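You operate a simulated robot arm through the tools that you are given. There is no shell and no other tool. Be economical: measure what you need, move in short steps, check, and stop when the job is done.

You are at the controls of a simulated two-armed robot. One attempt, no reset.

Task
Pick up the long yellow-banded bolt from the front table with one hand, pass it to the other hand and put it on the low yellow table. Put the green rag on the top of the small trolley. Put the yellow-banded bar from the middle table in the small brown carton there. Put the blue-banded holder on the top of the brown desk away on the right half of the low shelf of the grey rack. Take the blue-banded slotted holder and leave it on the left half of the high shelf of the blue rack. The order is free. Set down upright: long yellow-banded bolt.
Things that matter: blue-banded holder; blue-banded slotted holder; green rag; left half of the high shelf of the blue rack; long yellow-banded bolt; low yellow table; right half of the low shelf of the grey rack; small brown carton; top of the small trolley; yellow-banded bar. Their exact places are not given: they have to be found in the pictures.

Only the result counts: the job must be done as asked and must still hold three seconds after the hand-in. Knocking over, shifting, dropping, spilling or breaking anything else fails it.

Robot
Two 7-joint arms with two-finger parallel grippers on one trunk, on a base that drives. Base frame: it is fixed to the floor where the robot stands at the start and does not move with it; the origin is under the middle of the robot, x ahead of it, y to its left, z up. Units: m, degrees, N and s.
The left shoulder is at the start at [-0.082, 0.119, 0.851], the right one opposite. With the tool pointing down near the work surface each hand reaches from about 0.1 to 0.54 m from the robot's upright axis, wherever it stands, measured 20 degrees to its own side. Places, roughly: blue-banded holder (7x7x5 cm) [0.9, 2, 0.8]; blue-banded slotted holder (7x7x5 cm) [6.7, 4.1, 0.5]; green rag (9x6x4 cm) [2.9, 0.5, 0.8]; left half of the high shelf of the blue rack [6.4, 4, 1.3]; long yellow-banded bolt (4x3x11 cm) [0.5, 0.2, 0.8]; low yellow table [-3.5, 2.9, 0.3]; right half of the low shelf of the grey rack [-1.2, -3.1, 0.5]; small brown carton (16x20x10 cm) [3.4, 0, 0.8]; top of the small trolley [4.5, -1.4, 1]; yellow-banded bar (4x2x2 cm) [3.1, 0.1, 0.8]. Payload 3.43 kg a hand.
The tool frame of a hand sits at the grasp point between the pads (the TCP): z along the fingers, y along the line on which they close. The tips reach 0.03 m beyond it. Largest opening 0.094 m; finger width 0.028, thickness 0.01; the body of the gripper, 0.05 by 0.096 m, starts 0.055 m behind the TCP.
Orientation is that of the tool frame in the base frame, as [roll, pitch, yaw] about the fixed x, y, z axes, in that order (R = Rz(yaw) Ry(pitch) Rx(roll)). With the fingers straight down and closing along the base's y, the tool's x points along the base's -x, its y along +y and its z along -z.

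Tools
- The arms move only by the tool send_rows. It takes "left_plan", "right_plan" or both (then of equal length, played together; a hand with none holds still); each is a list of rows, each a list of 7 numbers: the shift along the base's x, y, z in units of 50 mm (1.0 is 50 mm), then the turn, a rotation vector about the base's x, y, z in units of 5 degrees (1.0 is 5 degrees), then the gripper command, from -1 (fully open) to 1 (shut), values between in proportion. In form: [[dx, dy, dz, ax, ay, az, gripper], ...]. A call has 1 to 20 rows; each row shifts and turns the commanded pose from where the row before left it. A call with a number of a shift or a turn outside -1 to 1 is refused whole. A row lasts 0.2 s, in which the tool goes at most 0.05 m and 8.6 degrees; a call with a longer step from one row to the next is refused whole, and so is a gripper value outside its range. Where a pose cannot be reached the arm comes as near as it can. A force on the tool above 40 N (or 10 N above the force at the start of the call, whichever is more), or a blocked arm, ends the call early, and 0.2 s more pass. Each finger travels about 0.153 m/s and halts on what it meets, pressing with about 44 N; the grip force reading is that of the motor and also rises with nothing between the fingers. The clock runs only during rows and for 0.2 s after the last one: add rows that do not move to give the fingers time. It gives the time, the measured TCP pose, the force on the tool (base axes), the opening and the grip force at its end, in the units of the frame above (readings bear some noise), with the torque about the TCP (base axes, N m) and any sound that the robot's microphone picked up, and new pictures: "show" is both (left out), scene, wrist or none (wrist: the cameras of the hands that moved).
- Cameras (640 x 400 px; columns grow to the right, rows downward): "scene" is now at [0.017, 0.0378, 1.5523]; the picture's right is [0.54, -0.84, 0.00], its down [-0.69, -0.43, -0.58] and it looks along [0.49, 0.31, -0.81] (base axes); focal length 293 px, centre (320, 200). "left" rides on the left gripper at [0.076, -0.014, -0.103] in its tool frame; the picture's right is [0.18, 0.98, 0.00], its down [-0.75, 0.14, -0.64] and it looks along [-0.63, 0.12, 0.77] (tool axes); focal length 243 px, centre (320, 200). "right" rides on the right gripper at [0.076, 0.014, -0.103] in its tool frame; the picture's right is [-0.18, 0.98, 0.00], its down [-0.75, -0.14, -0.64] and it looks along [-0.63, -0.12, 0.77] (tool axes); focal length 243 px, centre (320, 200).
- move_column(by): slides the trunk up (or, below 0, down) by that many m; the arms and the scene camera ride with it, the base frame stays. It gives what a move gives, with no picture.
- base_move(legs): drives the robot by 1 to 6 legs, each [ahead, left, turn to the left] in m, m and degrees, along the robot's own axes; the way and the turn of a leg run together, so that a leg with both is an arc; at most 1.5 m and 180 degrees a leg. The arms and the cameras ride along, it lands a little off, and it stops where it bumps. It gives what a move gives, and a new picture of the scene camera.
- aim_head(pan, tilt): turns the head with the scene camera to pan (to the left, within 143 degrees either way) and tilt (down, from -29 to 69), counted from straight ahead of the robot. It gives what a move gives, and a new picture of the scene camera.
- measure_at(camera, pixels): there is no depth. For up to 12 entries [column, row, z] of the newest picture of that camera ("zoom" is the newest enlarged one), the place [x, y] in the base frame at which the ray of that pixel passes the height z, good to about 0.002 m. It takes no simulated time.
- zoom(camera, box): a new picture of the part [left, top, right, bottom] of that camera's present view, enlarged. It takes no simulated time.
- job_done(): hands the job in; it is judged then, once.

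Work in short steps. Measure before you move; look again where a grasp or a placing could have gone wrong, and mend it. You have 117 turns and 260 pictures in all, those below and enlarged ones among them. Open the grippers and draw the arms clear of the work before you hand the job in, unless the task says otherwise.

The tools are called as a command line: name --argument value ..., lists and objects as JSON in quotes. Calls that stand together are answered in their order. send_rows: Moves the arms, as the interface text tells. Its arguments: {"type":"object","properties":{"left_plan":{"type":"array"},"right_plan":{"type":"array"},"show":{"type":"string","enum":["both","scene","wrist","none"]}},"required":[]} The other tools are called the same way: move_column (by) slides the trunk up or down; base_move (legs) drives the base; aim_head (pan, tilt) turns the head that bears the scene camera; measure_at (camera, pixels) gives the place at which the rays of pixels pass given heights; zoom (camera, box) takes an enlarged picture of a part of a camera's view; job_done () hands the job in.

At the start:

```text
time_s: 0.0
left_ee_pos: [0.2954, 0.3112, 1.0727]
left_tcp_rot: [179.9, 0.1, 179.9]
left_ft_force: [-0.6, -0.2, 1.0]
left_ft_torque: [0.02, 0.01, 0.0]
left_finger_gap: 0.0939
left_grasp_force: 0.1
right_ee_pos: [0.297, -0.0105, 1.0229]
right_tcp_rot: [-180.0, 0.0, 180.0]
right_ft_force: [0.3, 0.0, 0.6]
right_ft_torque: [-0.02, 0.01, -0.03]
right_finger_gap: 0.0939
right_grasp_force: 0.0
trunk travel left (down, up): [-0.275, 0.06]
robot x, y, heading: [-0.003, 0.0016, -0.0]
head pan, tilt: [32.4, 54.2]
```

scene: 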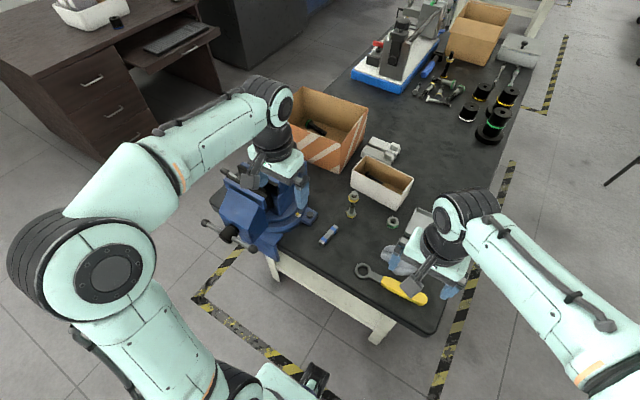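
right: 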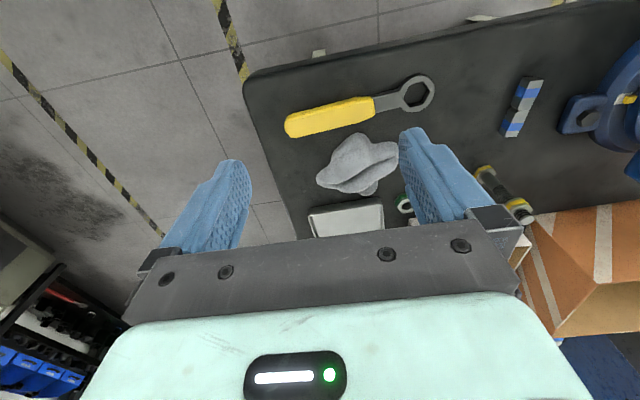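
left: 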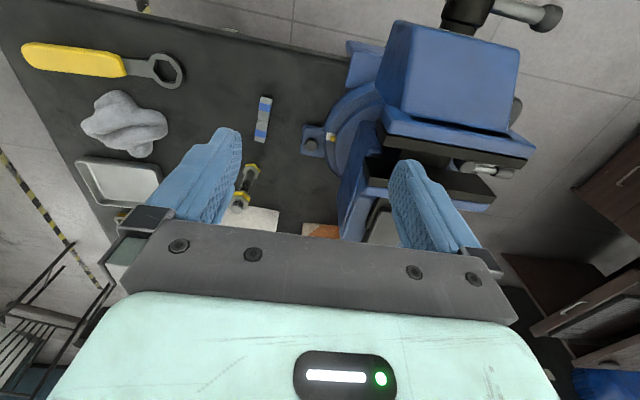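

The bolt seems to stand at about scene (352,205). I zoom there and measure it.

zoom --camera "scene" --box '[280, 130, 440, 260]'

measure_at --camera "scene" --pixels '[[351, 215, 0.75], [351, 215, 0.8], [353, 195, 0.85], [353, 195, 0.9], [328, 234, 0.78]]'

measure_at --camera "left" --pixels '[[241, 205, 0.75], [241, 205, 0.8], [252, 170, 0.75], [252, 170, 0.8], [252, 170, 0.85]]'

```text
3.08 times, centred on (360, 195) of scene
```

zoom: 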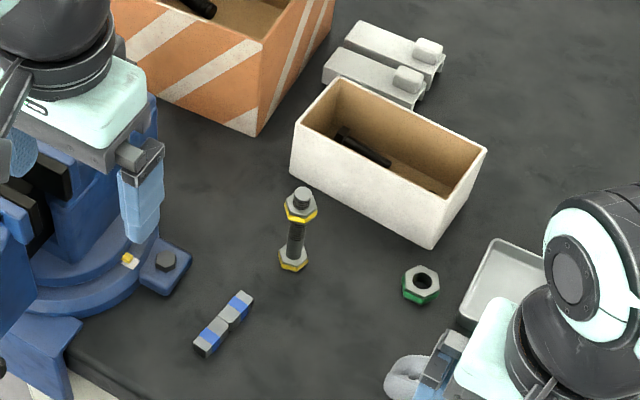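

```text
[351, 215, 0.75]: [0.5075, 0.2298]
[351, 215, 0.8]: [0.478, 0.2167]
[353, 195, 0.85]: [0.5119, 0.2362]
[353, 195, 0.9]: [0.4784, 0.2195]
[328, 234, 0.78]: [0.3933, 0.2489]
```

```text
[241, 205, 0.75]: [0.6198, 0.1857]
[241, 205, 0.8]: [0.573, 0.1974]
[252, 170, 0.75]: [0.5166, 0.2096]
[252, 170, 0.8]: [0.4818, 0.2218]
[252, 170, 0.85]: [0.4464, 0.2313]
```

Both cameras agree on a bolt standing at about (0.479, 0.219), z 0.795–0.905. I check how close the vise and table edge are.

measure_at --camera "scene" --pixels '[[312, 216, 0.8], [325, 238, 0.8], [338, 226, 0.8], [300, 235, 0.8], [352, 186, 0.8], [421, 248, 0.8], [268, 262, 0.79], [425, 333, 0.79]]'

aim_head --pan 10 --tilt 50

```text
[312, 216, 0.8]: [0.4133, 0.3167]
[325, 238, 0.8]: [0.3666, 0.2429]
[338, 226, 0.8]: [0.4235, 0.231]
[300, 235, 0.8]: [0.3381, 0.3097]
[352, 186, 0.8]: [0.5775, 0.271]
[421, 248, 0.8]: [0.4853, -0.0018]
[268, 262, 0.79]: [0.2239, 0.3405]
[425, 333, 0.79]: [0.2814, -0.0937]
```

```text
time_s: 0.9
left_ee_pos: [0.2955, 0.3104, 1.0728]
left_tcp_rot: [-179.9, 0.1, -180.0]
left_ft_force: [-0.4, 0.5, -0.3]
left_ft_torque: [0.03, 0.0, -0.01]
left_finger_gap: 0.0942
left_grasp_force: 0.2
right_ee_pos: [0.2978, -0.0103, 1.0225]
right_tcp_rot: [-180.0, 0.1, 180.0]
right_ft_force: [-0.9, -0.3, 0.5]
right_ft_torque: [0.03, 0.0, -0.03]
right_finger_gap: 0.0942
right_grasp_force: 0.2
trunk travel left (down, up): [-0.275, 0.06]
robot x, y, heading: [0.0012, 0.0013, 0.1]
head pan, tilt: [10.0, 50.0]
```

scene: 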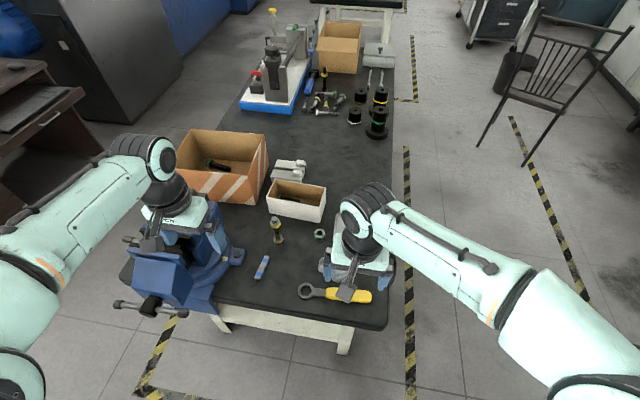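

The ground left of the bolt is tight (vise), so the right hand will take the bolt by the shaft, slanted from the right-front. I turn the right tool 40° in yaw and 60° in tilt above the table and shift the left hand a bit away.

send_rows --right_plan '[[0.056, 0.133, -0.078, 0, 0, 1, -0.38], [0.056, 0.133, -0.078, 0, 0, 1, -0.38], [0.056, 0.133, -0.078, 0, 0, 1, -0.38], [0.056, 0.133, -0.078, 0, 0, 1, -0.38], [0.056, 0.133, -0.078, 0, 0, 1, -0.38], [0.056, 0.133, -0.078, 0, 0, 1, -0.38], [0.056, 0.133, -0.078, 0, 0, 1, -0.38], [0.056, 0.133, -0.078, 0, 0, 1, -0.38], [0.056, 0.133, -0.078, 0.772, -0.919, 0, -0.38], [0.056, 0.133, -0.078, 0.772, -0.919, 0, -0.38], [0.056, 0.133, -0.078, 0.772, -0.919, 0, -0.38], [0.056, 0.133, -0.078, 0.772, -0.919, 0, -0.38], [0.056, 0.133, -0.078, 0.772, -0.919, 0, -0.38], [0.056, 0.133, -0.078, 0.772, -0.919, 0, -0.38], [0.056, 0.133, -0.078, 0.772, -0.919, 0, -0.38], [0.056, 0.133, -0.078, 0.772, -0.919, 0, -0.38], [0.056, 0.133, -0.078, 0.772, -0.919, 0, -0.38], [0.056, 0.133, -0.078, 0.772, -0.919, 0, -0.38]]' --left_plan '[[0, 0.1, 0.1, 0, 0, 0, -1], [0, 0.1, 0.1, 0, 0, 0, -1], [0, 0.1, 0.1, 0, 0, 0, -1], [0, 0.1, 0.1, 0, 0, 0, -1], [0, 0.1, 0.1, 0, 0, 0, -1], [0, 0.1, 0.1, 0, 0, 0, -1], [0, 0.1, 0.1, 0, 0, 0, -1], [0, 0.1, 0.1, 0, 0, 0, -1], [0, 0.1, 0.1, 0, 0, 0, -1], [0, 0.1, 0.1, 0, 0, 0, -1], [0, 0, 0, 0, 0, 0, -1], [0, 0, 0, 0, 0, 0, -1], [0, 0, 0, 0, 0, 0, -1], [0, 0, 0, 0, 0, 0, -1], [0, 0, 0, 0, 0, 0, -1], [0, 0, 0, 0, 0, 0, -1], [0, 0, 0, 0, 0, 0, -1], [0, 0, 0, 0, 0, 0, -1]]'

```text
time_s: 4.7
left_ee_pos: [0.295, 0.3614, 1.1222]
left_tcp_rot: [180.0, 0.0, 179.9]
left_ft_force: [-0.1, 0.8, 0.1]
left_ft_torque: [0.01, -0.01, -0.02]
left_finger_gap: 0.094
left_grasp_force: 0.1
right_ee_pos: [0.3496, 0.1046, 0.9556]
right_tcp_rot: [-179.3, 57.0, -140.1]
right_ft_force: [-0.2, 0.4, 0.4]
right_ft_torque: [-0.02, 0.02, 0.01]
right_finger_gap: 0.065
right_grasp_force: 0.0
right hand out of reach, approached as far as the arm can: row 16
trunk travel left (down, up): [-0.275, 0.06]
robot x, y, heading: [-0.0041, 0.0011, 0.2]
head pan, tilt: [10.0, 50.0]
```

scene: 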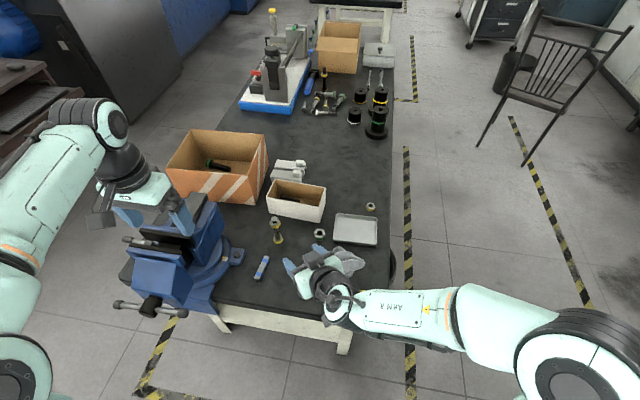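
right: 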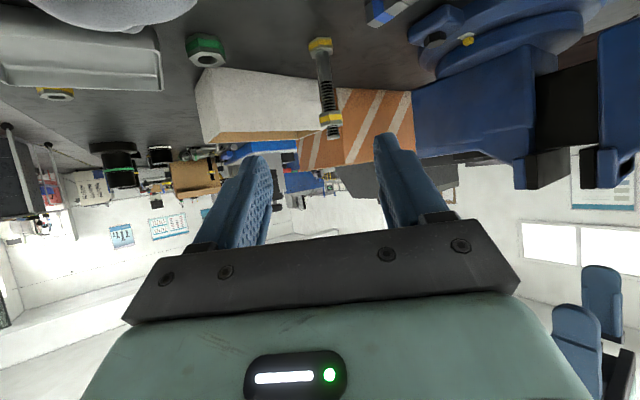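
left: 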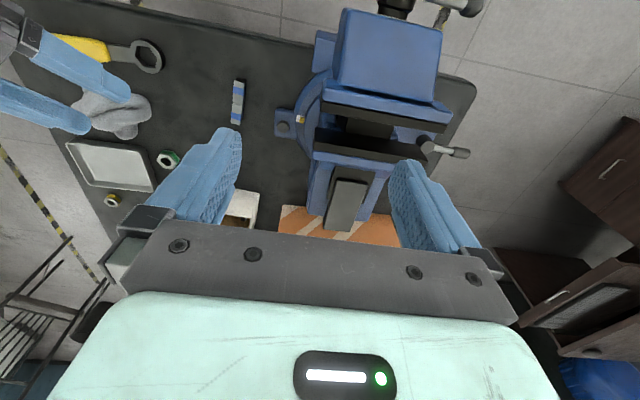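

The tilt reached 57°. I measure the bolt again from right wrist and scene pictures.

measure_at --camera "right" --pixels '[[320, 44, 0.79], [320, 44, 0.8], [333, 130, 0.9], [333, 130, 0.91], [331, 117, 0.885], [320, 50, 0.81]]'

measure_at --camera "scene" --pixels '[[278, 241, 0.79], [278, 241, 0.8], [276, 219, 0.9], [276, 219, 0.91], [320, 221, 0.79], [269, 213, 0.79]]'

zoom --camera "scene" --box '[230, 180, 350, 255]'

```text
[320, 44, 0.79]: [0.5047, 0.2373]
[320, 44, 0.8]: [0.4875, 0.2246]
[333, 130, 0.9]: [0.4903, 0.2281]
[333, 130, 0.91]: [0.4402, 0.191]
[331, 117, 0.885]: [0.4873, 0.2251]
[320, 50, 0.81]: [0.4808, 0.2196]
```

```text
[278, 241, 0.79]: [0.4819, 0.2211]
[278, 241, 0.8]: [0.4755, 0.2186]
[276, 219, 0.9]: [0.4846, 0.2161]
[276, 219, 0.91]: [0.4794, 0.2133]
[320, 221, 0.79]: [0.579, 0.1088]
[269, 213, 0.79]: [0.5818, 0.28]
```

```text
5.33 times, centred on (290, 218) of scene
```

zoom: 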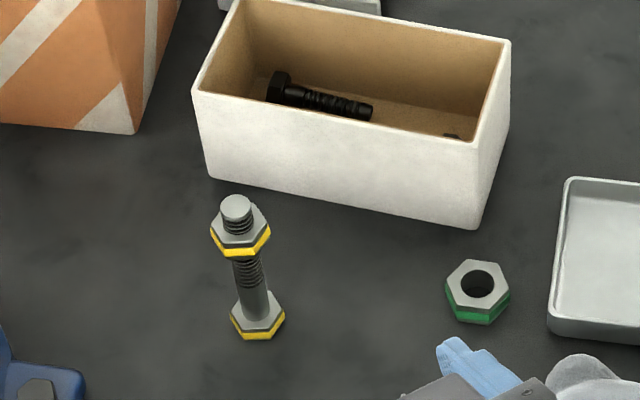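

Bolt at (0.483, 0.220). I go down to a pre-grasp spot behind it at z 0.842.

send_rows --right_plan '[[0.19, 0.177, -0.57, 0, 0, 0, -0.38], [0.19, 0.177, -0.57, 0, 0, 0, -0.38], [0.19, 0.177, -0.57, 0, 0, 0, -0.38], [0.19, 0.177, -0.57, 0, 0, 0, -0.38], [0, 0, 0, 0, 0, 0, -0.38]]'

```text
time_s: 5.9
left_ee_pos: [0.295, 0.3623, 1.1239]
left_tcp_rot: [-180.0, 0.1, 179.9]
left_ft_force: [-0.5, 0.6, -0.4]
left_ft_torque: [-0.01, 0.0, 0.0]
left_finger_gap: 0.0939
left_grasp_force: 0.2
right_ee_pos: [0.3876, 0.1404, 0.8409]
right_tcp_rot: [-179.0, 57.1, -140.1]
right_ft_force: [-0.5, -0.9, 0.8]
right_ft_torque: [0.01, -0.02, -0.03]
right_finger_gap: 0.065
right_grasp_force: 0.1
trunk travel left (down, up): [-0.275, 0.06]
robot x, y, heading: [0.0011, 0.0037, -0.1]
head pan, tilt: [10.0, 50.0]
```

scene: 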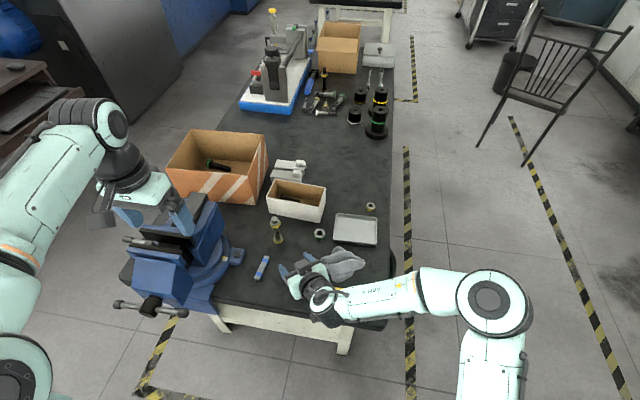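
right: 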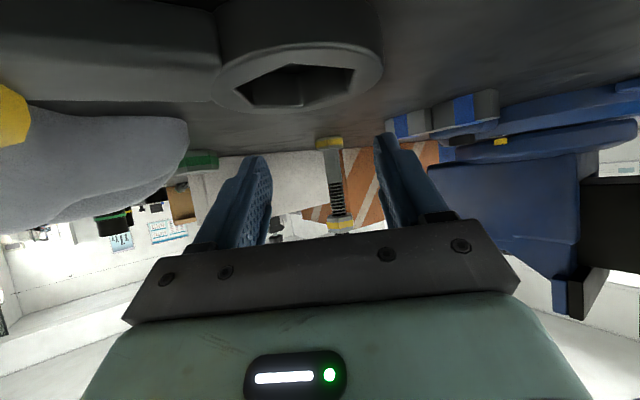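

The bolt stands between the open fingers (col 330). I advance 0.124 m along the tool heading and close.

send_rows --right_plan '[[0.38, 0.32, 0, 0, 0, 0, -0.38], [0.38, 0.32, 0, 0, 0, 0, -0.38], [0.38, 0.32, 0, 0, 0, 0, -0.38], [0.38, 0.32, 0, 0, 0, 0, -0.38], [0.38, 0.32, 0, 0, 0, 0, -0.38], [0, 0, 0, 0, 0, 0, -0.38]]' --show "both"

zoom --camera "scene" --box '[230, 180, 350, 255]'

```text
time_s: 7.3
left_ee_pos: [0.2949, 0.3611, 1.1238]
left_tcp_rot: [180.0, 0.0, -180.0]
left_ft_force: [-0.1, -0.4, 0.3]
left_ft_torque: [-0.02, 0.01, 0.01]
left_finger_gap: 0.094
left_grasp_force: 0.1
right_ee_pos: [0.4804, 0.219, 0.8406]
right_tcp_rot: [-179.1, 57.0, -140.0]
right_ft_force: [-0.2, 0.0, -0.4]
right_ft_torque: [0.0, -0.03, -0.04]
right_finger_gap: 0.0651
right_grasp_force: 0.1
trunk travel left (down, up): [-0.275, 0.06]
robot x, y, heading: [0.0029, 0.0005, -0.0]
head pan, tilt: [10.0, 50.0]
```

scene: 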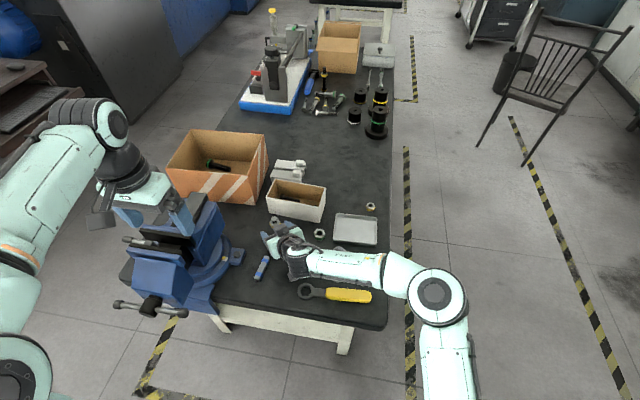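
right: 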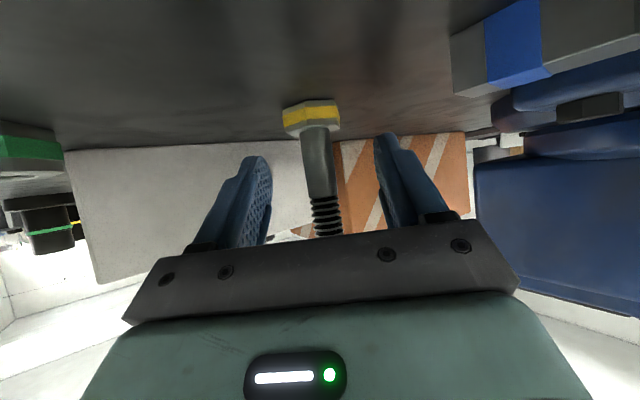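

```text
5.33 times, centred on (290, 218) of scene
```

zoom: 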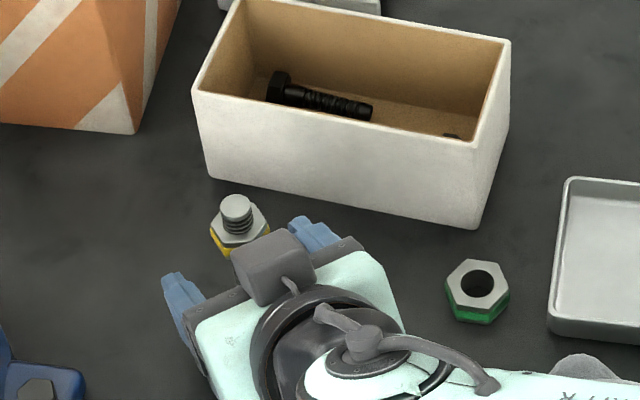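

The shaft is between the pads. I close the right gripper.

send_rows --right_plan '[[0, 0, 0, 0, 0, 0, 1], [0, 0, 0, 0, 0, 0, 1], [0, 0, 0, 0, 0, 0, 1], [0, 0, 0, 0, 0, 0, 1]]' --show "wrist"

```text
time_s: 8.3
left_ee_pos: [0.2944, 0.3624, 1.1238]
left_tcp_rot: [-180.0, 0.0, 180.0]
left_ft_force: [0.4, 0.1, -0.4]
left_ft_torque: [0.03, -0.02, -0.02]
left_finger_gap: 0.0941
left_grasp_force: 0.1
right_ee_pos: [0.4807, 0.219, 0.841]
right_tcp_rot: [-179.1, 57.0, -140.1]
right_ft_force: [-0.4, 1.4, -0.4]
right_ft_torque: [0.01, -0.03, -0.01]
right_finger_gap: 0.0194
right_grasp_force: 43.9
trunk travel left (down, up): [-0.275, 0.06]
robot x, y, heading: [0.001, -0.0021, 0.1]
head pan, tilt: [10.0, 50.0]
```

right: 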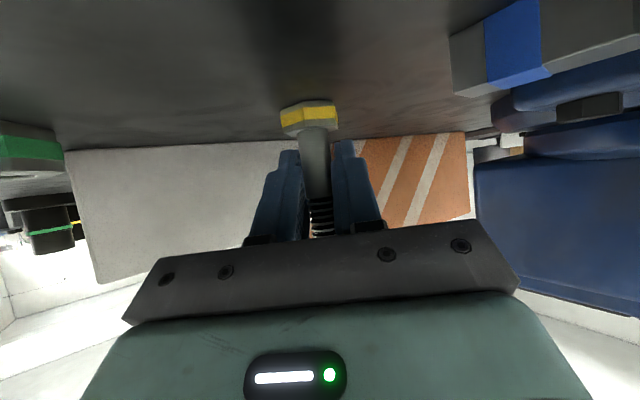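

Gripped (gap 19 mm, 44 N). I lift straight up 0.1 m and draw back toward the robot, then look.

send_rows --right_plan '[[0, 0, 0.4, 0, 0, 0, 1], [0, 0, 0.8, 0, 0, 0, 1], [0, 0, 0.8, 0, 0, 0, 1], [-0.2, -0.3, 0.5, 0, 0, 0, 1], [-0.3, -0.5, 0.4, 0, 0, 0, 1], [-0.3, -0.5, 0, 0, 0, 0, 1], [-0.3, -0.5, 0, 0, 0, 0, 1], [-0.3, -0.5, 0, 0, 0, 0, 1], [-0.3, -0.5, 0, 0, 0, 0, 1], [0, 0, 0, 0, 0, 0, 1]]' --show "both"

zoom --camera "scene" --box '[230, 160, 390, 260]'

```text
time_s: 10.5
left_ee_pos: [0.295, 0.3612, 1.1227]
left_tcp_rot: [-179.9, 0.0, 180.0]
left_ft_force: [-0.4, -0.8, 0.5]
left_ft_torque: [-0.01, 0.0, -0.02]
left_finger_gap: 0.094
left_grasp_force: 0.1
right_ee_pos: [0.3964, 0.0792, 0.9821]
right_tcp_rot: [-179.1, 57.0, -139.9]
right_ft_force: [-0.2, -0.5, -2.0]
right_ft_torque: [0.03, 0.0, 0.01]
right_finger_gap: 0.0192
right_grasp_force: 44.3
trunk travel left (down, up): [-0.275, 0.06]
robot x, y, heading: [-0.0018, -0.0009, 0.1]
head pan, tilt: [10.0, 50.0]
```

scene: 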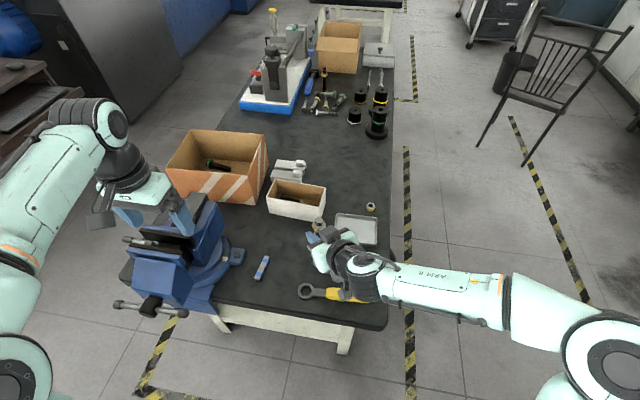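
right: 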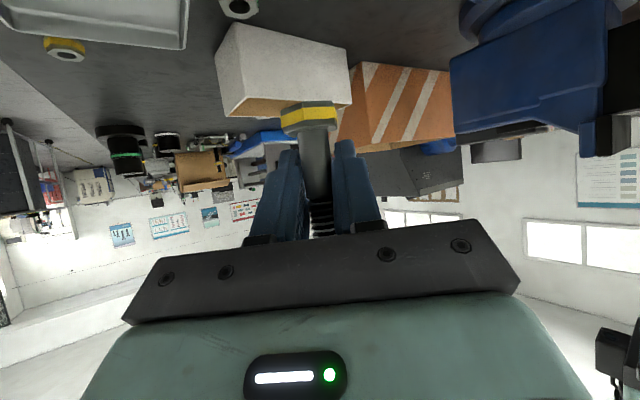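

```text
4.00 times, centred on (310, 210) of scene
```

zoom: 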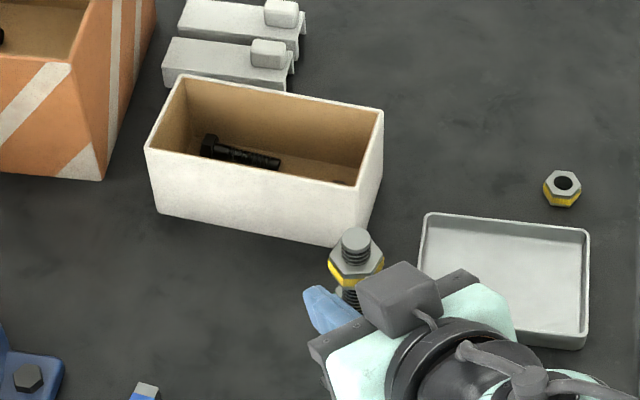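

The right hand's camera-side cube sits close behind the nut, so I will give the bolt over with the right tool pointing left (+y) and the left tool coming slanted from the left. I turn right +50° and left −90° in yaw.

send_rows --right_plan '[[0.008, -0.16, 0.036, 0, 0, 1, 1], [0.008, -0.16, 0.036, 0, 0, 1, 1], [0.008, -0.16, 0.036, 0, 0, 1, 1], [0.008, -0.16, 0.036, 0, 0, 1, 1], [0.008, -0.16, 0.036, 0, 0, 1, 1], [0.008, -0.16, 0.036, 0, 0, 1, 1], [0.008, -0.16, 0.036, 0, 0, 1, 1], [0.008, -0.16, 0.036, 0, 0, 1, 1], [0.008, -0.16, 0.036, 0, 0, 1, 1], [0.008, -0.16, 0.036, 0, 0, 1, 1], [0, 0, 0, 0, 0, 0, 1], [0, 0, 0, 0, 0, 0, 1], [0, 0, 0, 0, 0, 0, 1], [0, 0, 0, 0, 0, 0, 1], [0, 0, 0, 0, 0, 0, 1], [0, 0, 0, 0, 0, 0, 1], [0, 0, 0, 0, 0, 0, 1], [0, 0, 0, 0, 0, 0, 1], [0, 0, 0, 0, 0, 0, 1]]' --left_plan '[[0.117, -0.178, 0.086, 0, 0, -1, -1], [0.117, -0.178, 0.086, 0, 0, -1, -1], [0.117, -0.178, 0.086, 0, 0, -1, -1], [0.117, -0.178, 0.086, 0, 0, -1, -1], [0.117, -0.178, 0.086, 0, 0, -1, -1], [0.117, -0.178, 0.086, 0, 0, -1, -1], [0.117, -0.178, 0.086, 0, 0, -1, -1], [0.117, -0.178, 0.086, 0, 0, -1, -1], [0.117, -0.178, 0.086, 0, 0, -1, -1], [0.117, -0.178, 0.086, 0, 0, -1, -1], [0.117, -0.178, 0.086, 0, 0, -1, -1], [0.117, -0.178, 0.086, 0, 0, -1, -1], [0.117, -0.178, 0.086, 0, 0, -1, -1], [0.117, -0.178, 0.086, 0, 0, -1, -1], [0.117, -0.178, 0.086, 0, 0, -1, -1], [0.117, -0.178, 0.086, 0, 0, -1, -1], [0.117, -0.178, 0.086, 0, 0, -1, -1], [0.117, -0.178, 0.086, 0, 0, -1, -1], [0, 0, 0, 0, 0, 0, -1]]' --show "both"

```text
time_s: 14.5
left_ee_pos: [0.4009, 0.2026, 1.1963]
left_tcp_rot: [-179.7, 0.2, 91.1]
left_ft_force: [0.3, 0.2, 0.0]
left_ft_torque: [-0.02, -0.03, -0.01]
left_finger_gap: 0.0936
left_grasp_force: 0.0
left hand out of reach, approached as far as the arm can: row 18
right_ee_pos: [0.4002, 0.0007, 1.0034]
right_tcp_rot: [-179.1, 57.0, -90.1]
right_ft_force: [0.3, 0.2, -3.2]
right_ft_torque: [-0.01, -0.04, 0.03]
right_finger_gap: 0.0195
right_grasp_force: 43.7
trunk travel left (down, up): [-0.275, 0.06]
robot x, y, heading: [0.0015, 0.0004, 0.1]
head pan, tilt: [10.0, 50.0]
```

scene: 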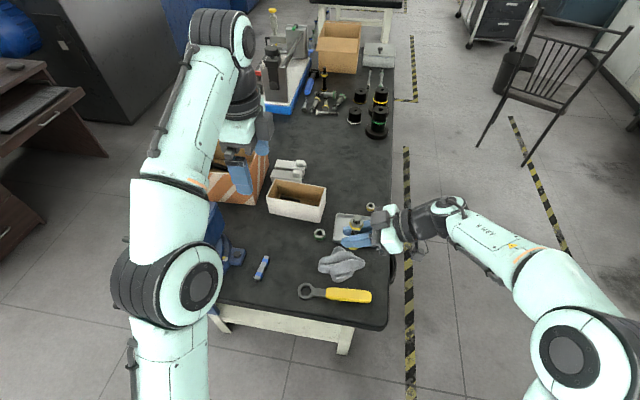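
right: 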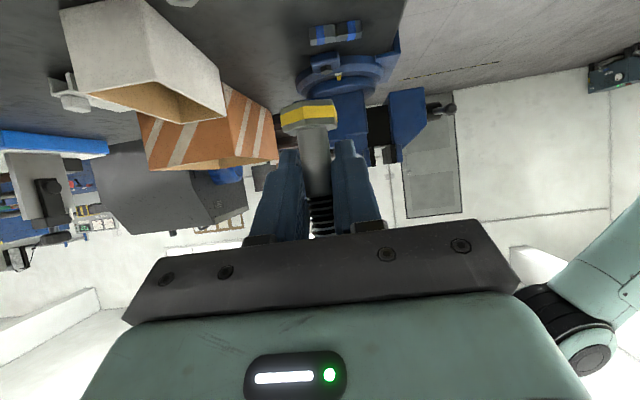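
left: 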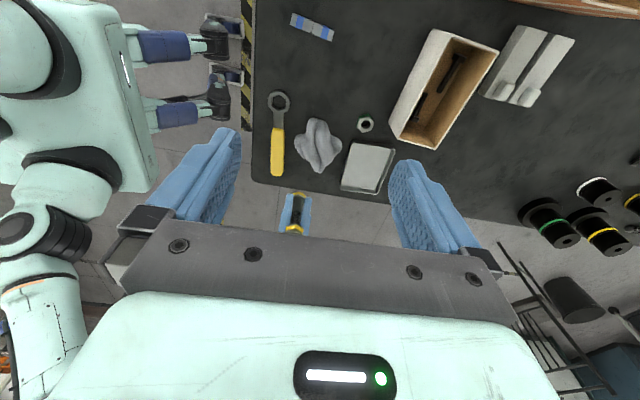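

Right now points +y with the bolt upright. I tilt the left tool 35° toward −y and approach a pre-pose.

send_rows --left_plan '[[0, -0.25, -0.07, -1, 0, 0, -1], [0, -0.25, -0.07, -1, 0, 0, -1], [0, -0.25, -0.07, -1, 0, 0, -1], [0, -0.25, -0.07, -1, 0, 0, -1], [0, -0.25, -0.07, -1, 0, 0, -1], [0, -0.25, -0.07, -1, 0, 0, -1], [0, -0.25, -0.07, -1, 0, 0, -1], [0, 0, 0, 0, 0, 0, -1]]' --show "both"

```text
time_s: 16.3
left_ee_pos: [0.4021, 0.1172, 1.1729]
left_tcp_rot: [-179.9, 35.1, 90.0]
left_ft_force: [0.3, 0.4, -0.4]
left_ft_torque: [0.0, 0.03, 0.01]
left_finger_gap: 0.0938
left_grasp_force: 0.1
right_ee_pos: [0.4014, -0.0002, 1.0024]
right_tcp_rot: [-179.0, 57.0, -89.9]
right_ft_force: [0.4, -1.2, -1.9]
right_ft_torque: [0.0, 0.03, 0.0]
right_finger_gap: 0.0194
right_grasp_force: 44.0
trunk travel left (down, up): [-0.275, 0.06]
robot x, y, heading: [-0.0006, 0.0, -0.1]
head pan, tilt: [10.0, 50.0]
```

scene: 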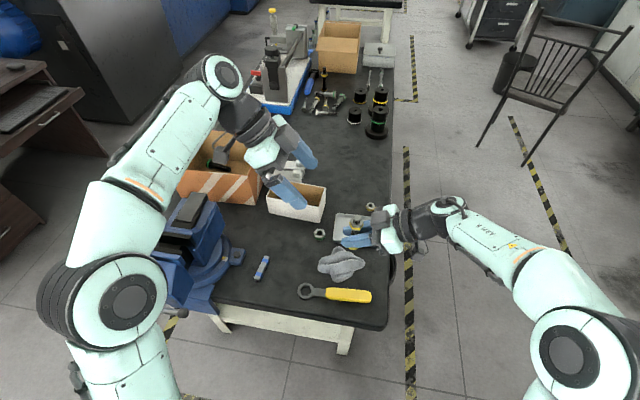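
left: 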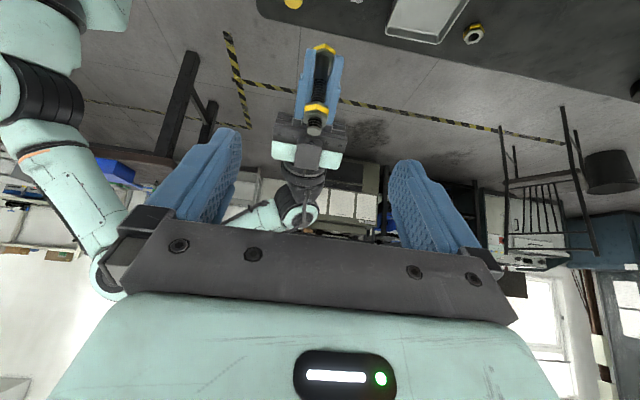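

The left camera sees the nut at (316,108), stud top at (315,130), bolt between the fingers. I measure both.

measure_at --camera "left" --pixels '[[316, 108, 1.035], [316, 108, 1.045], [315, 128, 1.066], [322, 48, 0.965]]'

zoom --camera "left" --box '[240, 20, 400, 180]'

zoom --camera "scene" --box '[320, 190, 420, 260]'

```text
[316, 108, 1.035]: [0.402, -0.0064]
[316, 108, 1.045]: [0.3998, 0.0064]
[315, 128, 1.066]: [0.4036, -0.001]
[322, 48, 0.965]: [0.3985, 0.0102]
```

```text
2.50 times, centred on (320, 100) of left
```

zoom: 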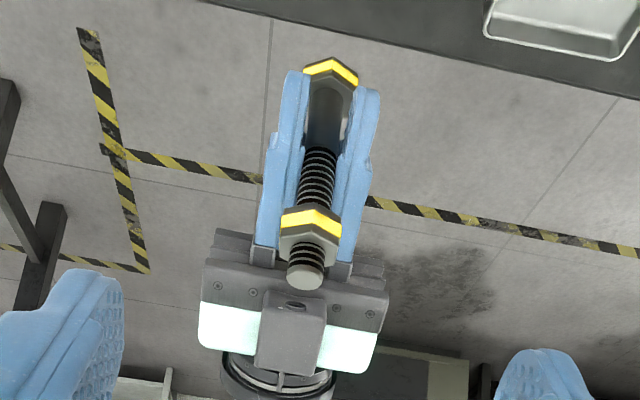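

```text
5.71 times, centred on (370, 225) of scene
```

zoom: 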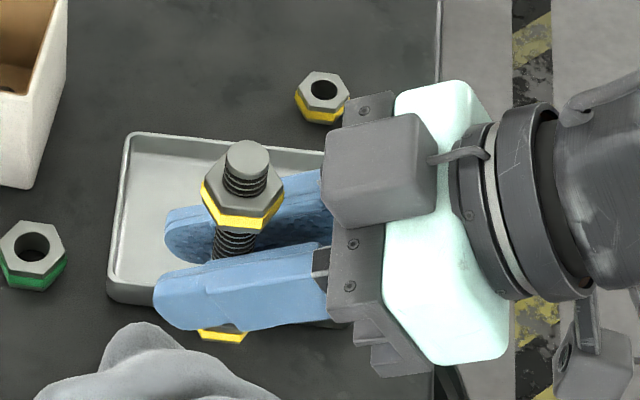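

The nut's flats face ±x, well matched to the left closing axis. I move the left TCP to (0.4015, 0.011, 1.060) and check before closing.

send_rows --left_plan '[[0, -0.5, 0, 0, 0, 0, -1], [0, -0.405, -0.565, 0, 0, 0, -1], [0, -0.405, -0.565, 0, 0, 0, -1], [0, -0.405, -0.565, 0, 0, 0, -1], [0, -0.405, -0.565, 0, 0, 0, -1], [0, 0, 0, 0, 0, 0, -1]]' --show "wrist"

zoom --camera "scene" --box '[320, 190, 420, 260]'

```text
time_s: 17.7
left_ee_pos: [0.4024, 0.0077, 1.0592]
left_tcp_rot: [180.0, 35.0, 90.0]
left_ft_force: [0.5, -1.0, -0.4]
left_ft_torque: [-0.02, -0.04, 0.0]
left_finger_gap: 0.0938
left_grasp_force: 0.0
right_ee_pos: [0.4013, -0.0006, 1.0025]
right_tcp_rot: [-179.1, 57.0, -90.1]
right_ft_force: [0.9, -1.2, -1.8]
right_ft_torque: [0.02, -0.02, 0.04]
right_finger_gap: 0.0196
right_grasp_force: 44.3
trunk travel left (down, up): [-0.275, 0.06]
robot x, y, heading: [0.0004, 0.0007, -0.0]
head pan, tilt: [10.0, 50.0]
```

left: 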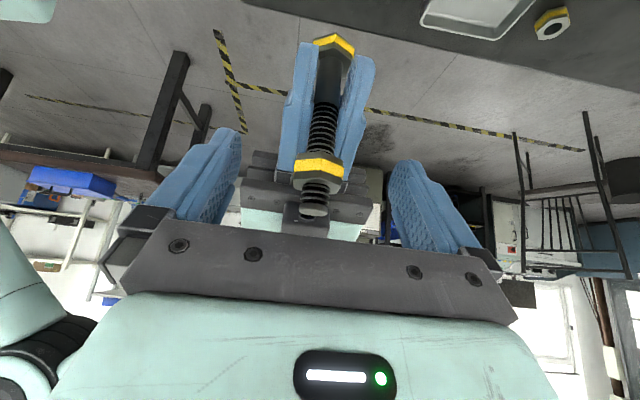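

```text
5.71 times, centred on (370, 225) of scene
```

zoom: 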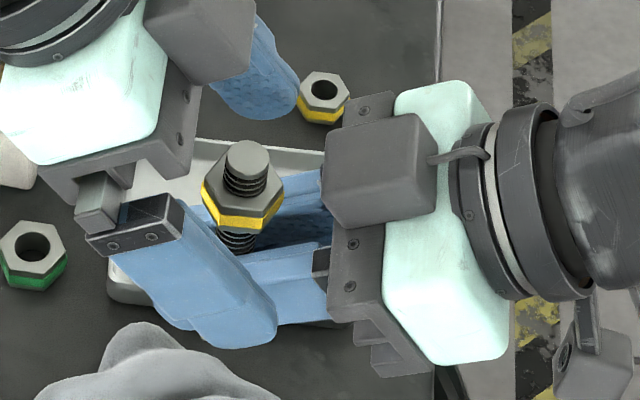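

The nut lies between the pads of the left fingers. I close the left hand, the right still holding.

send_rows --left_plan '[[0, 0, 0, 0, 0, 0, 1], [0, 0, 0, 0, 0, 0, 1], [0, 0, 0, 0, 0, 0, 1], [0, 0, 0, 0, 0, 0, 1], [0, 0, 0, 0, 0, 0, 1]]' --show "wrist"

zoom --camera "scene" --box '[320, 190, 420, 260]'

```text
time_s: 18.9
left_ee_pos: [0.4013, 0.0069, 1.0601]
left_tcp_rot: [-180.0, 35.1, 90.0]
left_ft_force: [-9.1, 0.2, -0.1]
left_ft_torque: [0.04, 0.3, 0.02]
left_finger_gap: 0.0251
left_grasp_force: 43.9
right_ee_pos: [0.402, 0.0004, 1.0047]
right_tcp_rot: [-179.1, 56.9, -90.1]
right_ft_force: [8.5, 0.6, -3.1]
right_ft_torque: [-0.05, 0.2, -0.07]
right_finger_gap: 0.0194
right_grasp_force: 44.0
trunk travel left (down, up): [-0.275, 0.06]
robot x, y, heading: [0.0019, 0.0004, -0.1]
head pan, tilt: [10.0, 50.0]
```

left: 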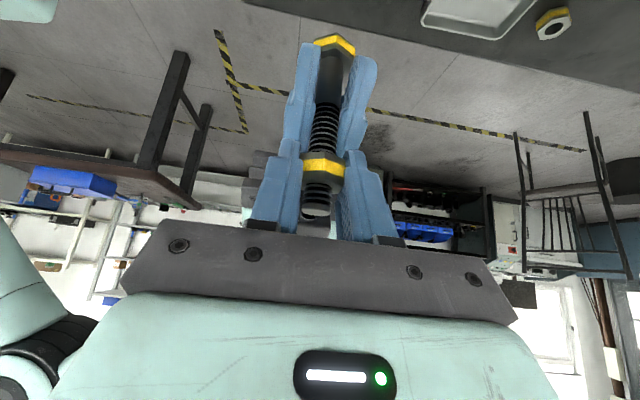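

```text
5.71 times, centred on (370, 225) of scene
```

zoom: 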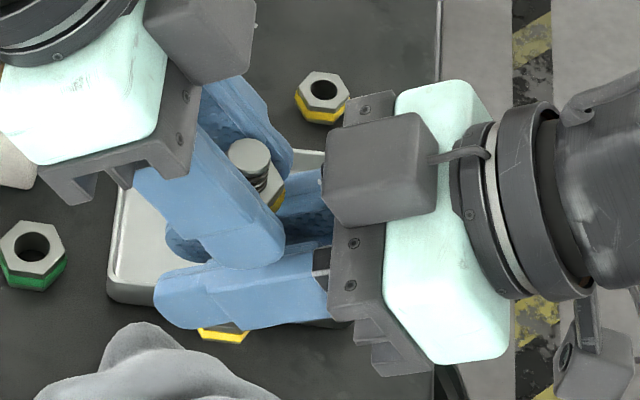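

Left holds the nut (25 mm, 44 N). I open the right hand and back it straight out along −y.

send_rows --right_plan '[[0, 0, 0, 0, 0, 0, -0.3], [0, 0, 0, 0, 0, 0, -0.3], [0, -0.4, 0, 0, 0, 0, -0.3], [0, -0.6, 0, 0, 0, 0, -0.3], [0, -0.8, 0, 0, 0, 0, -0.3], [0, -0.8, 0, 0, 0, 0, -0.3], [0, -0.8, 0, 0, 0, 0, -0.3]]' --show "both"

zoom --camera "left" --box '[220, 0, 420, 240]'

```text
time_s: 20.5
left_ee_pos: [0.4028, 0.0068, 1.059]
left_tcp_rot: [-180.0, 34.9, 89.9]
left_ft_force: [0.4, 0.1, -2.2]
left_ft_torque: [0.0, 0.01, 0.03]
left_finger_gap: 0.0256
left_grasp_force: 44.6
right_ee_pos: [0.4, -0.1697, 1.002]
right_tcp_rot: [-179.1, 57.0, -89.9]
right_ft_force: [-1.0, -0.2, 0.7]
right_ft_torque: [0.0, 0.03, -0.02]
right_finger_gap: 0.061
right_grasp_force: 0.0
trunk travel left (down, up): [-0.275, 0.06]
robot x, y, heading: [0.0015, 0.0007, -0.3]
head pan, tilt: [10.0, 50.0]
```

scene: 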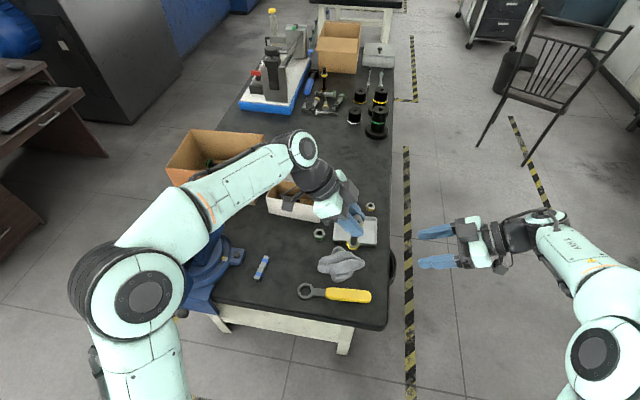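
right: 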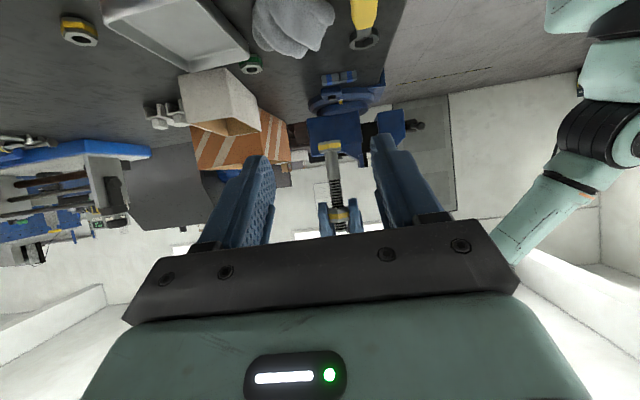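

```text
1.67 times, centred on (320, 120) of left
```

zoom: 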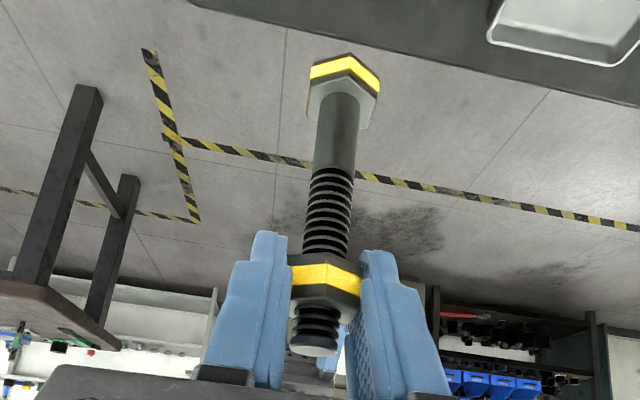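

Handover succeeded; the bolt hangs upright in the left hand. I tuck both arms for driving: right tool back to straight down, left drawn in; and I look toward the brown desk.

send_rows --right_plan '[[-0.167, -0.05, 0.083, -0.95, 0, 0, -1], [-0.167, -0.05, 0.083, -0.95, 0, 0, -1], [-0.167, -0.05, 0.083, -0.95, 0, 0, -1], [-0.167, -0.05, 0.083, -0.95, 0, 0, -1], [-0.167, -0.05, 0.083, -0.95, 0, 0, -1], [-0.167, -0.05, 0.083, -0.95, 0, 0, -1], [-0.167, -0.05, 0.083, -0.95, 0, 0, -1], [-0.167, -0.05, 0.083, -0.95, 0, 0, -1], [-0.167, -0.05, 0.083, -0.95, 0, 0, -1], [-0.167, -0.05, 0.083, -0.95, 0, 0, -1], [-0.167, -0.05, 0.083, -0.95, 0, 0, -1], [-0.167, -0.05, 0.083, -0.95, 0, 0, -1]]' --left_plan '[[-0.17, 0.18, 0.1, 0, 0, 0, 1], [-0.17, 0.18, 0.1, 0, 0, 0, 1], [-0.17, 0.18, 0.1, 0, 0, 0, 1], [-0.17, 0.18, 0.1, 0, 0, 0, 1], [-0.17, 0.18, 0.1, 0, 0, 0, 1], [-0.17, 0.18, 0.1, 0, 0, 0, 1], [-0.17, 0.18, 0.1, 0, 0, 0, 1], [-0.17, 0.18, 0.1, 0, 0, 0, 1], [-0.17, 0.18, 0.1, 0, 0, 0, 1], [-0.17, 0.18, 0.1, 0, 0, 0, 1], [-0.17, 0.18, 0.1, 0, 0, 0, 1], [-0.17, 0.18, 0.1, 0, 0, 0, 1]]' --show "none"

aim_head --pan 75 --tilt 25

aim_head --pan 135 --tilt 15

aim_head --pan -110 --tilt 20

```text
time_s: 23.1
left_ee_pos: [0.2983, 0.119, 1.1196]
left_tcp_rot: [-180.0, 35.0, 90.0]
left_ft_force: [0.4, -0.4, -2.5]
left_ft_torque: [0.0, 0.02, 0.0]
left_finger_gap: 0.0253
left_grasp_force: 44.3
right_ee_pos: [0.3005, -0.1985, 1.0524]
right_tcp_rot: [-179.0, 0.0, -90.0]
right_ft_force: [-1.1, -0.1, 0.8]
right_ft_torque: [-0.05, 0.01, -0.01]
right_finger_gap: 0.0936
right_grasp_force: 0.0
trunk travel left (down, up): [-0.275, 0.06]
robot x, y, heading: [-0.0029, -0.004, -0.0]
head pan, tilt: [10.0, 50.0]
```

```text
time_s: 24.4
left_ee_pos: [0.2995, 0.1183, 1.1178]
left_tcp_rot: [-179.9, 35.0, 90.1]
left_ft_force: [0.3, -0.2, -2.9]
left_ft_torque: [0.02, 0.0, 0.0]
left_finger_gap: 0.0253
left_grasp_force: 43.6
right_ee_pos: [0.3014, -0.1996, 1.0529]
right_tcp_rot: [-179.1, -0.1, -90.0]
right_ft_force: [0.1, 0.1, -1.4]
right_ft_torque: [0.0, -0.01, -0.05]
right_finger_gap: 0.0941
right_grasp_force: 0.1
trunk travel left (down, up): [-0.275, 0.06]
robot x, y, heading: [0.0012, -0.0004, 0.0]
head pan, tilt: [75.0, 25.0]
```

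scene: 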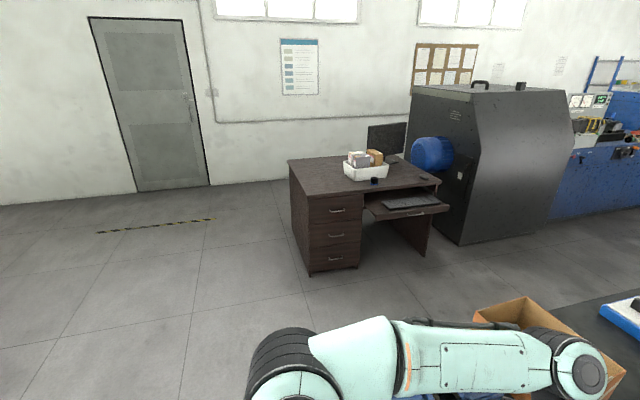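

```text
time_s: 25.7
left_ee_pos: [0.2987, 0.1194, 1.1182]
left_tcp_rot: [179.9, 35.0, 90.0]
left_ft_force: [-0.3, -0.3, -3.1]
left_ft_torque: [0.04, -0.01, 0.0]
left_finger_gap: 0.0253
left_grasp_force: 44.2
right_ee_pos: [0.3016, -0.1998, 1.0532]
right_tcp_rot: [-179.2, 0.1, -89.9]
right_ft_force: [0.5, -0.3, -1.6]
right_ft_torque: [0.01, 0.01, -0.01]
right_finger_gap: 0.0942
right_grasp_force: 0.1
trunk travel left (down, up): [-0.275, 0.06]
robot x, y, heading: [-0.0003, -0.0019, -0.0]
head pan, tilt: [135.0, 15.0]
```

scene: 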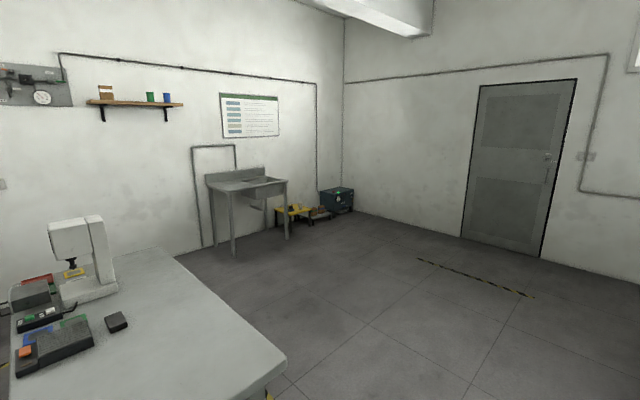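

```text
time_s: 29.2
left_ee_pos: [0.2997, 0.118, 1.1187]
left_tcp_rot: [-180.0, 35.0, 90.0]
left_ft_force: [-0.5, 0.0, -1.7]
left_ft_torque: [0.03, 0.02, 0.01]
left_finger_gap: 0.0253
left_grasp_force: 44.2
right_ee_pos: [0.3012, -0.1996, 1.0534]
right_tcp_rot: [-179.1, 0.1, -89.9]
right_ft_force: [-0.1, -0.2, 0.9]
right_ft_torque: [-0.01, -0.01, -0.02]
right_finger_gap: 0.0941
right_grasp_force: 0.1
trunk travel left (down, up): [-0.275, 0.06]
robot x, y, heading: [-0.001, 0.0027, 0.2]
head pan, tilt: [-110.0, 20.0]
```

scene: 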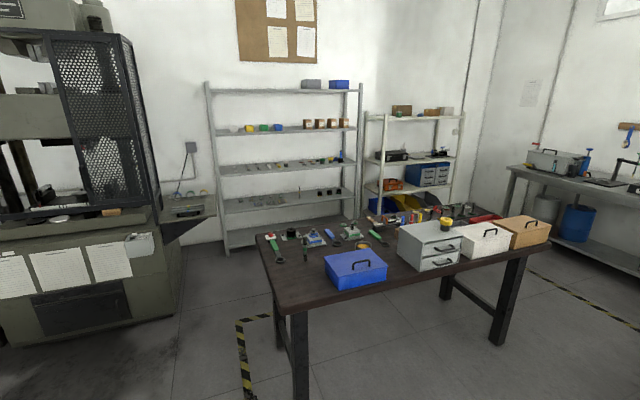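

The desk is on the left with a white tray on it; the yellow stool is in the far rear-left corner, the grey rack behind-right. I strafe left and turn to face the desk.

aim_head --pan 0 --tilt 35

base_move --legs '[[0, 0.9, 0], [0, 0, 90]]'

```text
time_s: 31.1
left_ee_pos: [0.2985, 0.1181, 1.1186]
left_tcp_rot: [179.9, 35.0, 90.0]
left_ft_force: [0.4, 0.3, -2.6]
left_ft_torque: [-0.01, 0.0, -0.04]
left_finger_gap: 0.0253
left_grasp_force: 44.2
right_ee_pos: [0.3017, -0.2001, 1.0537]
right_tcp_rot: [-179.0, 0.1, -90.0]
right_ft_force: [0.5, 0.6, 0.1]
right_ft_torque: [-0.01, -0.02, 0.0]
right_finger_gap: 0.0942
right_grasp_force: 0.0
trunk travel left (down, up): [-0.275, 0.06]
robot x, y, heading: [-0.0003, 0.0005, -0.1]
head pan, tilt: [0.0, 35.0]
```

scene: 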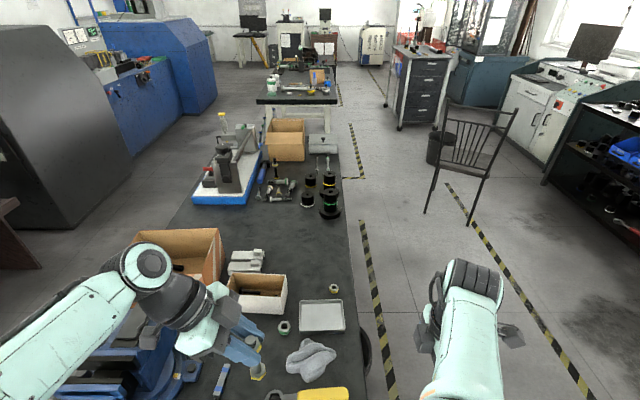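

```text
time_s: 43.0
left_ee_pos: [-0.1211, 1.1848, 1.1196]
left_tcp_rot: [-179.9, 34.9, 179.9]
left_ft_force: [0.2, 0.0, -2.5]
left_ft_torque: [-0.02, 0.0, 0.0]
left_finger_gap: 0.0252
left_grasp_force: 44.1
right_ee_pos: [0.1966, 1.1878, 1.0542]
right_tcp_rot: [-179.1, 0.0, 0.1]
right_ft_force: [0.2, 0.0, -0.2]
right_ft_torque: [-0.01, 0.01, 0.01]
right_finger_gap: 0.094
right_grasp_force: 0.1
trunk travel left (down, up): [-0.275, 0.06]
robot x, y, heading: [-0.0043, 0.8846, 90.2]
head pan, tilt: [0.0, 35.0]
```

scene: 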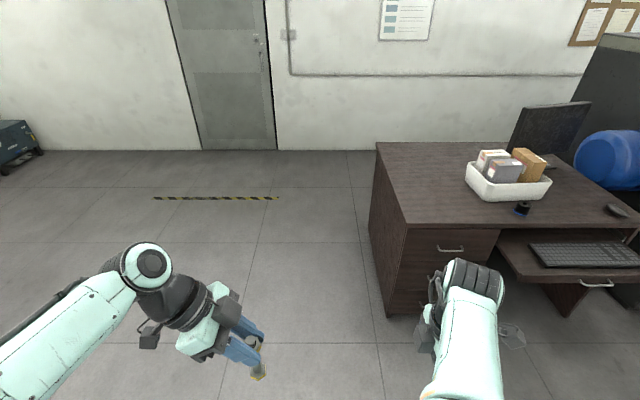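

A small dark object sits in front of the tray at (522,208). I zoom and measure.

zoom --camera "scene" --box '[450, 130, 630, 250]'

measure_at --camera "scene" --pixels '[[522, 214, 0.75], [522, 214, 0.8], [522, 203, 0.8], [407, 228, 0.75], [407, 228, 0.78], [640, 228, 0.75], [377, 143, 0.75], [500, 265, 0.7], [530, 283, 0.7]]'

```text
3.33 times, centred on (540, 190) of scene
```

zoom: 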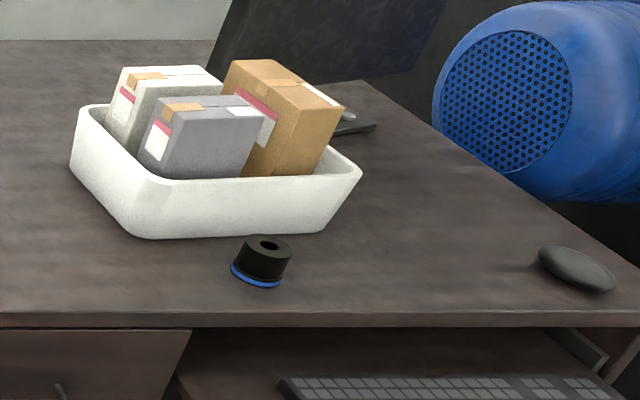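

```text
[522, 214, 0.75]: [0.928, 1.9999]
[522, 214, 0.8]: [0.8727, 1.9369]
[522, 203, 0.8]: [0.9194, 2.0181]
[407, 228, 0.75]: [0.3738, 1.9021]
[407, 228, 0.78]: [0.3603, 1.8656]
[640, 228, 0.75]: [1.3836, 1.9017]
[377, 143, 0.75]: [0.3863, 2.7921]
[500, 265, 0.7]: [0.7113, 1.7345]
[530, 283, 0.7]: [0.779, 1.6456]
```

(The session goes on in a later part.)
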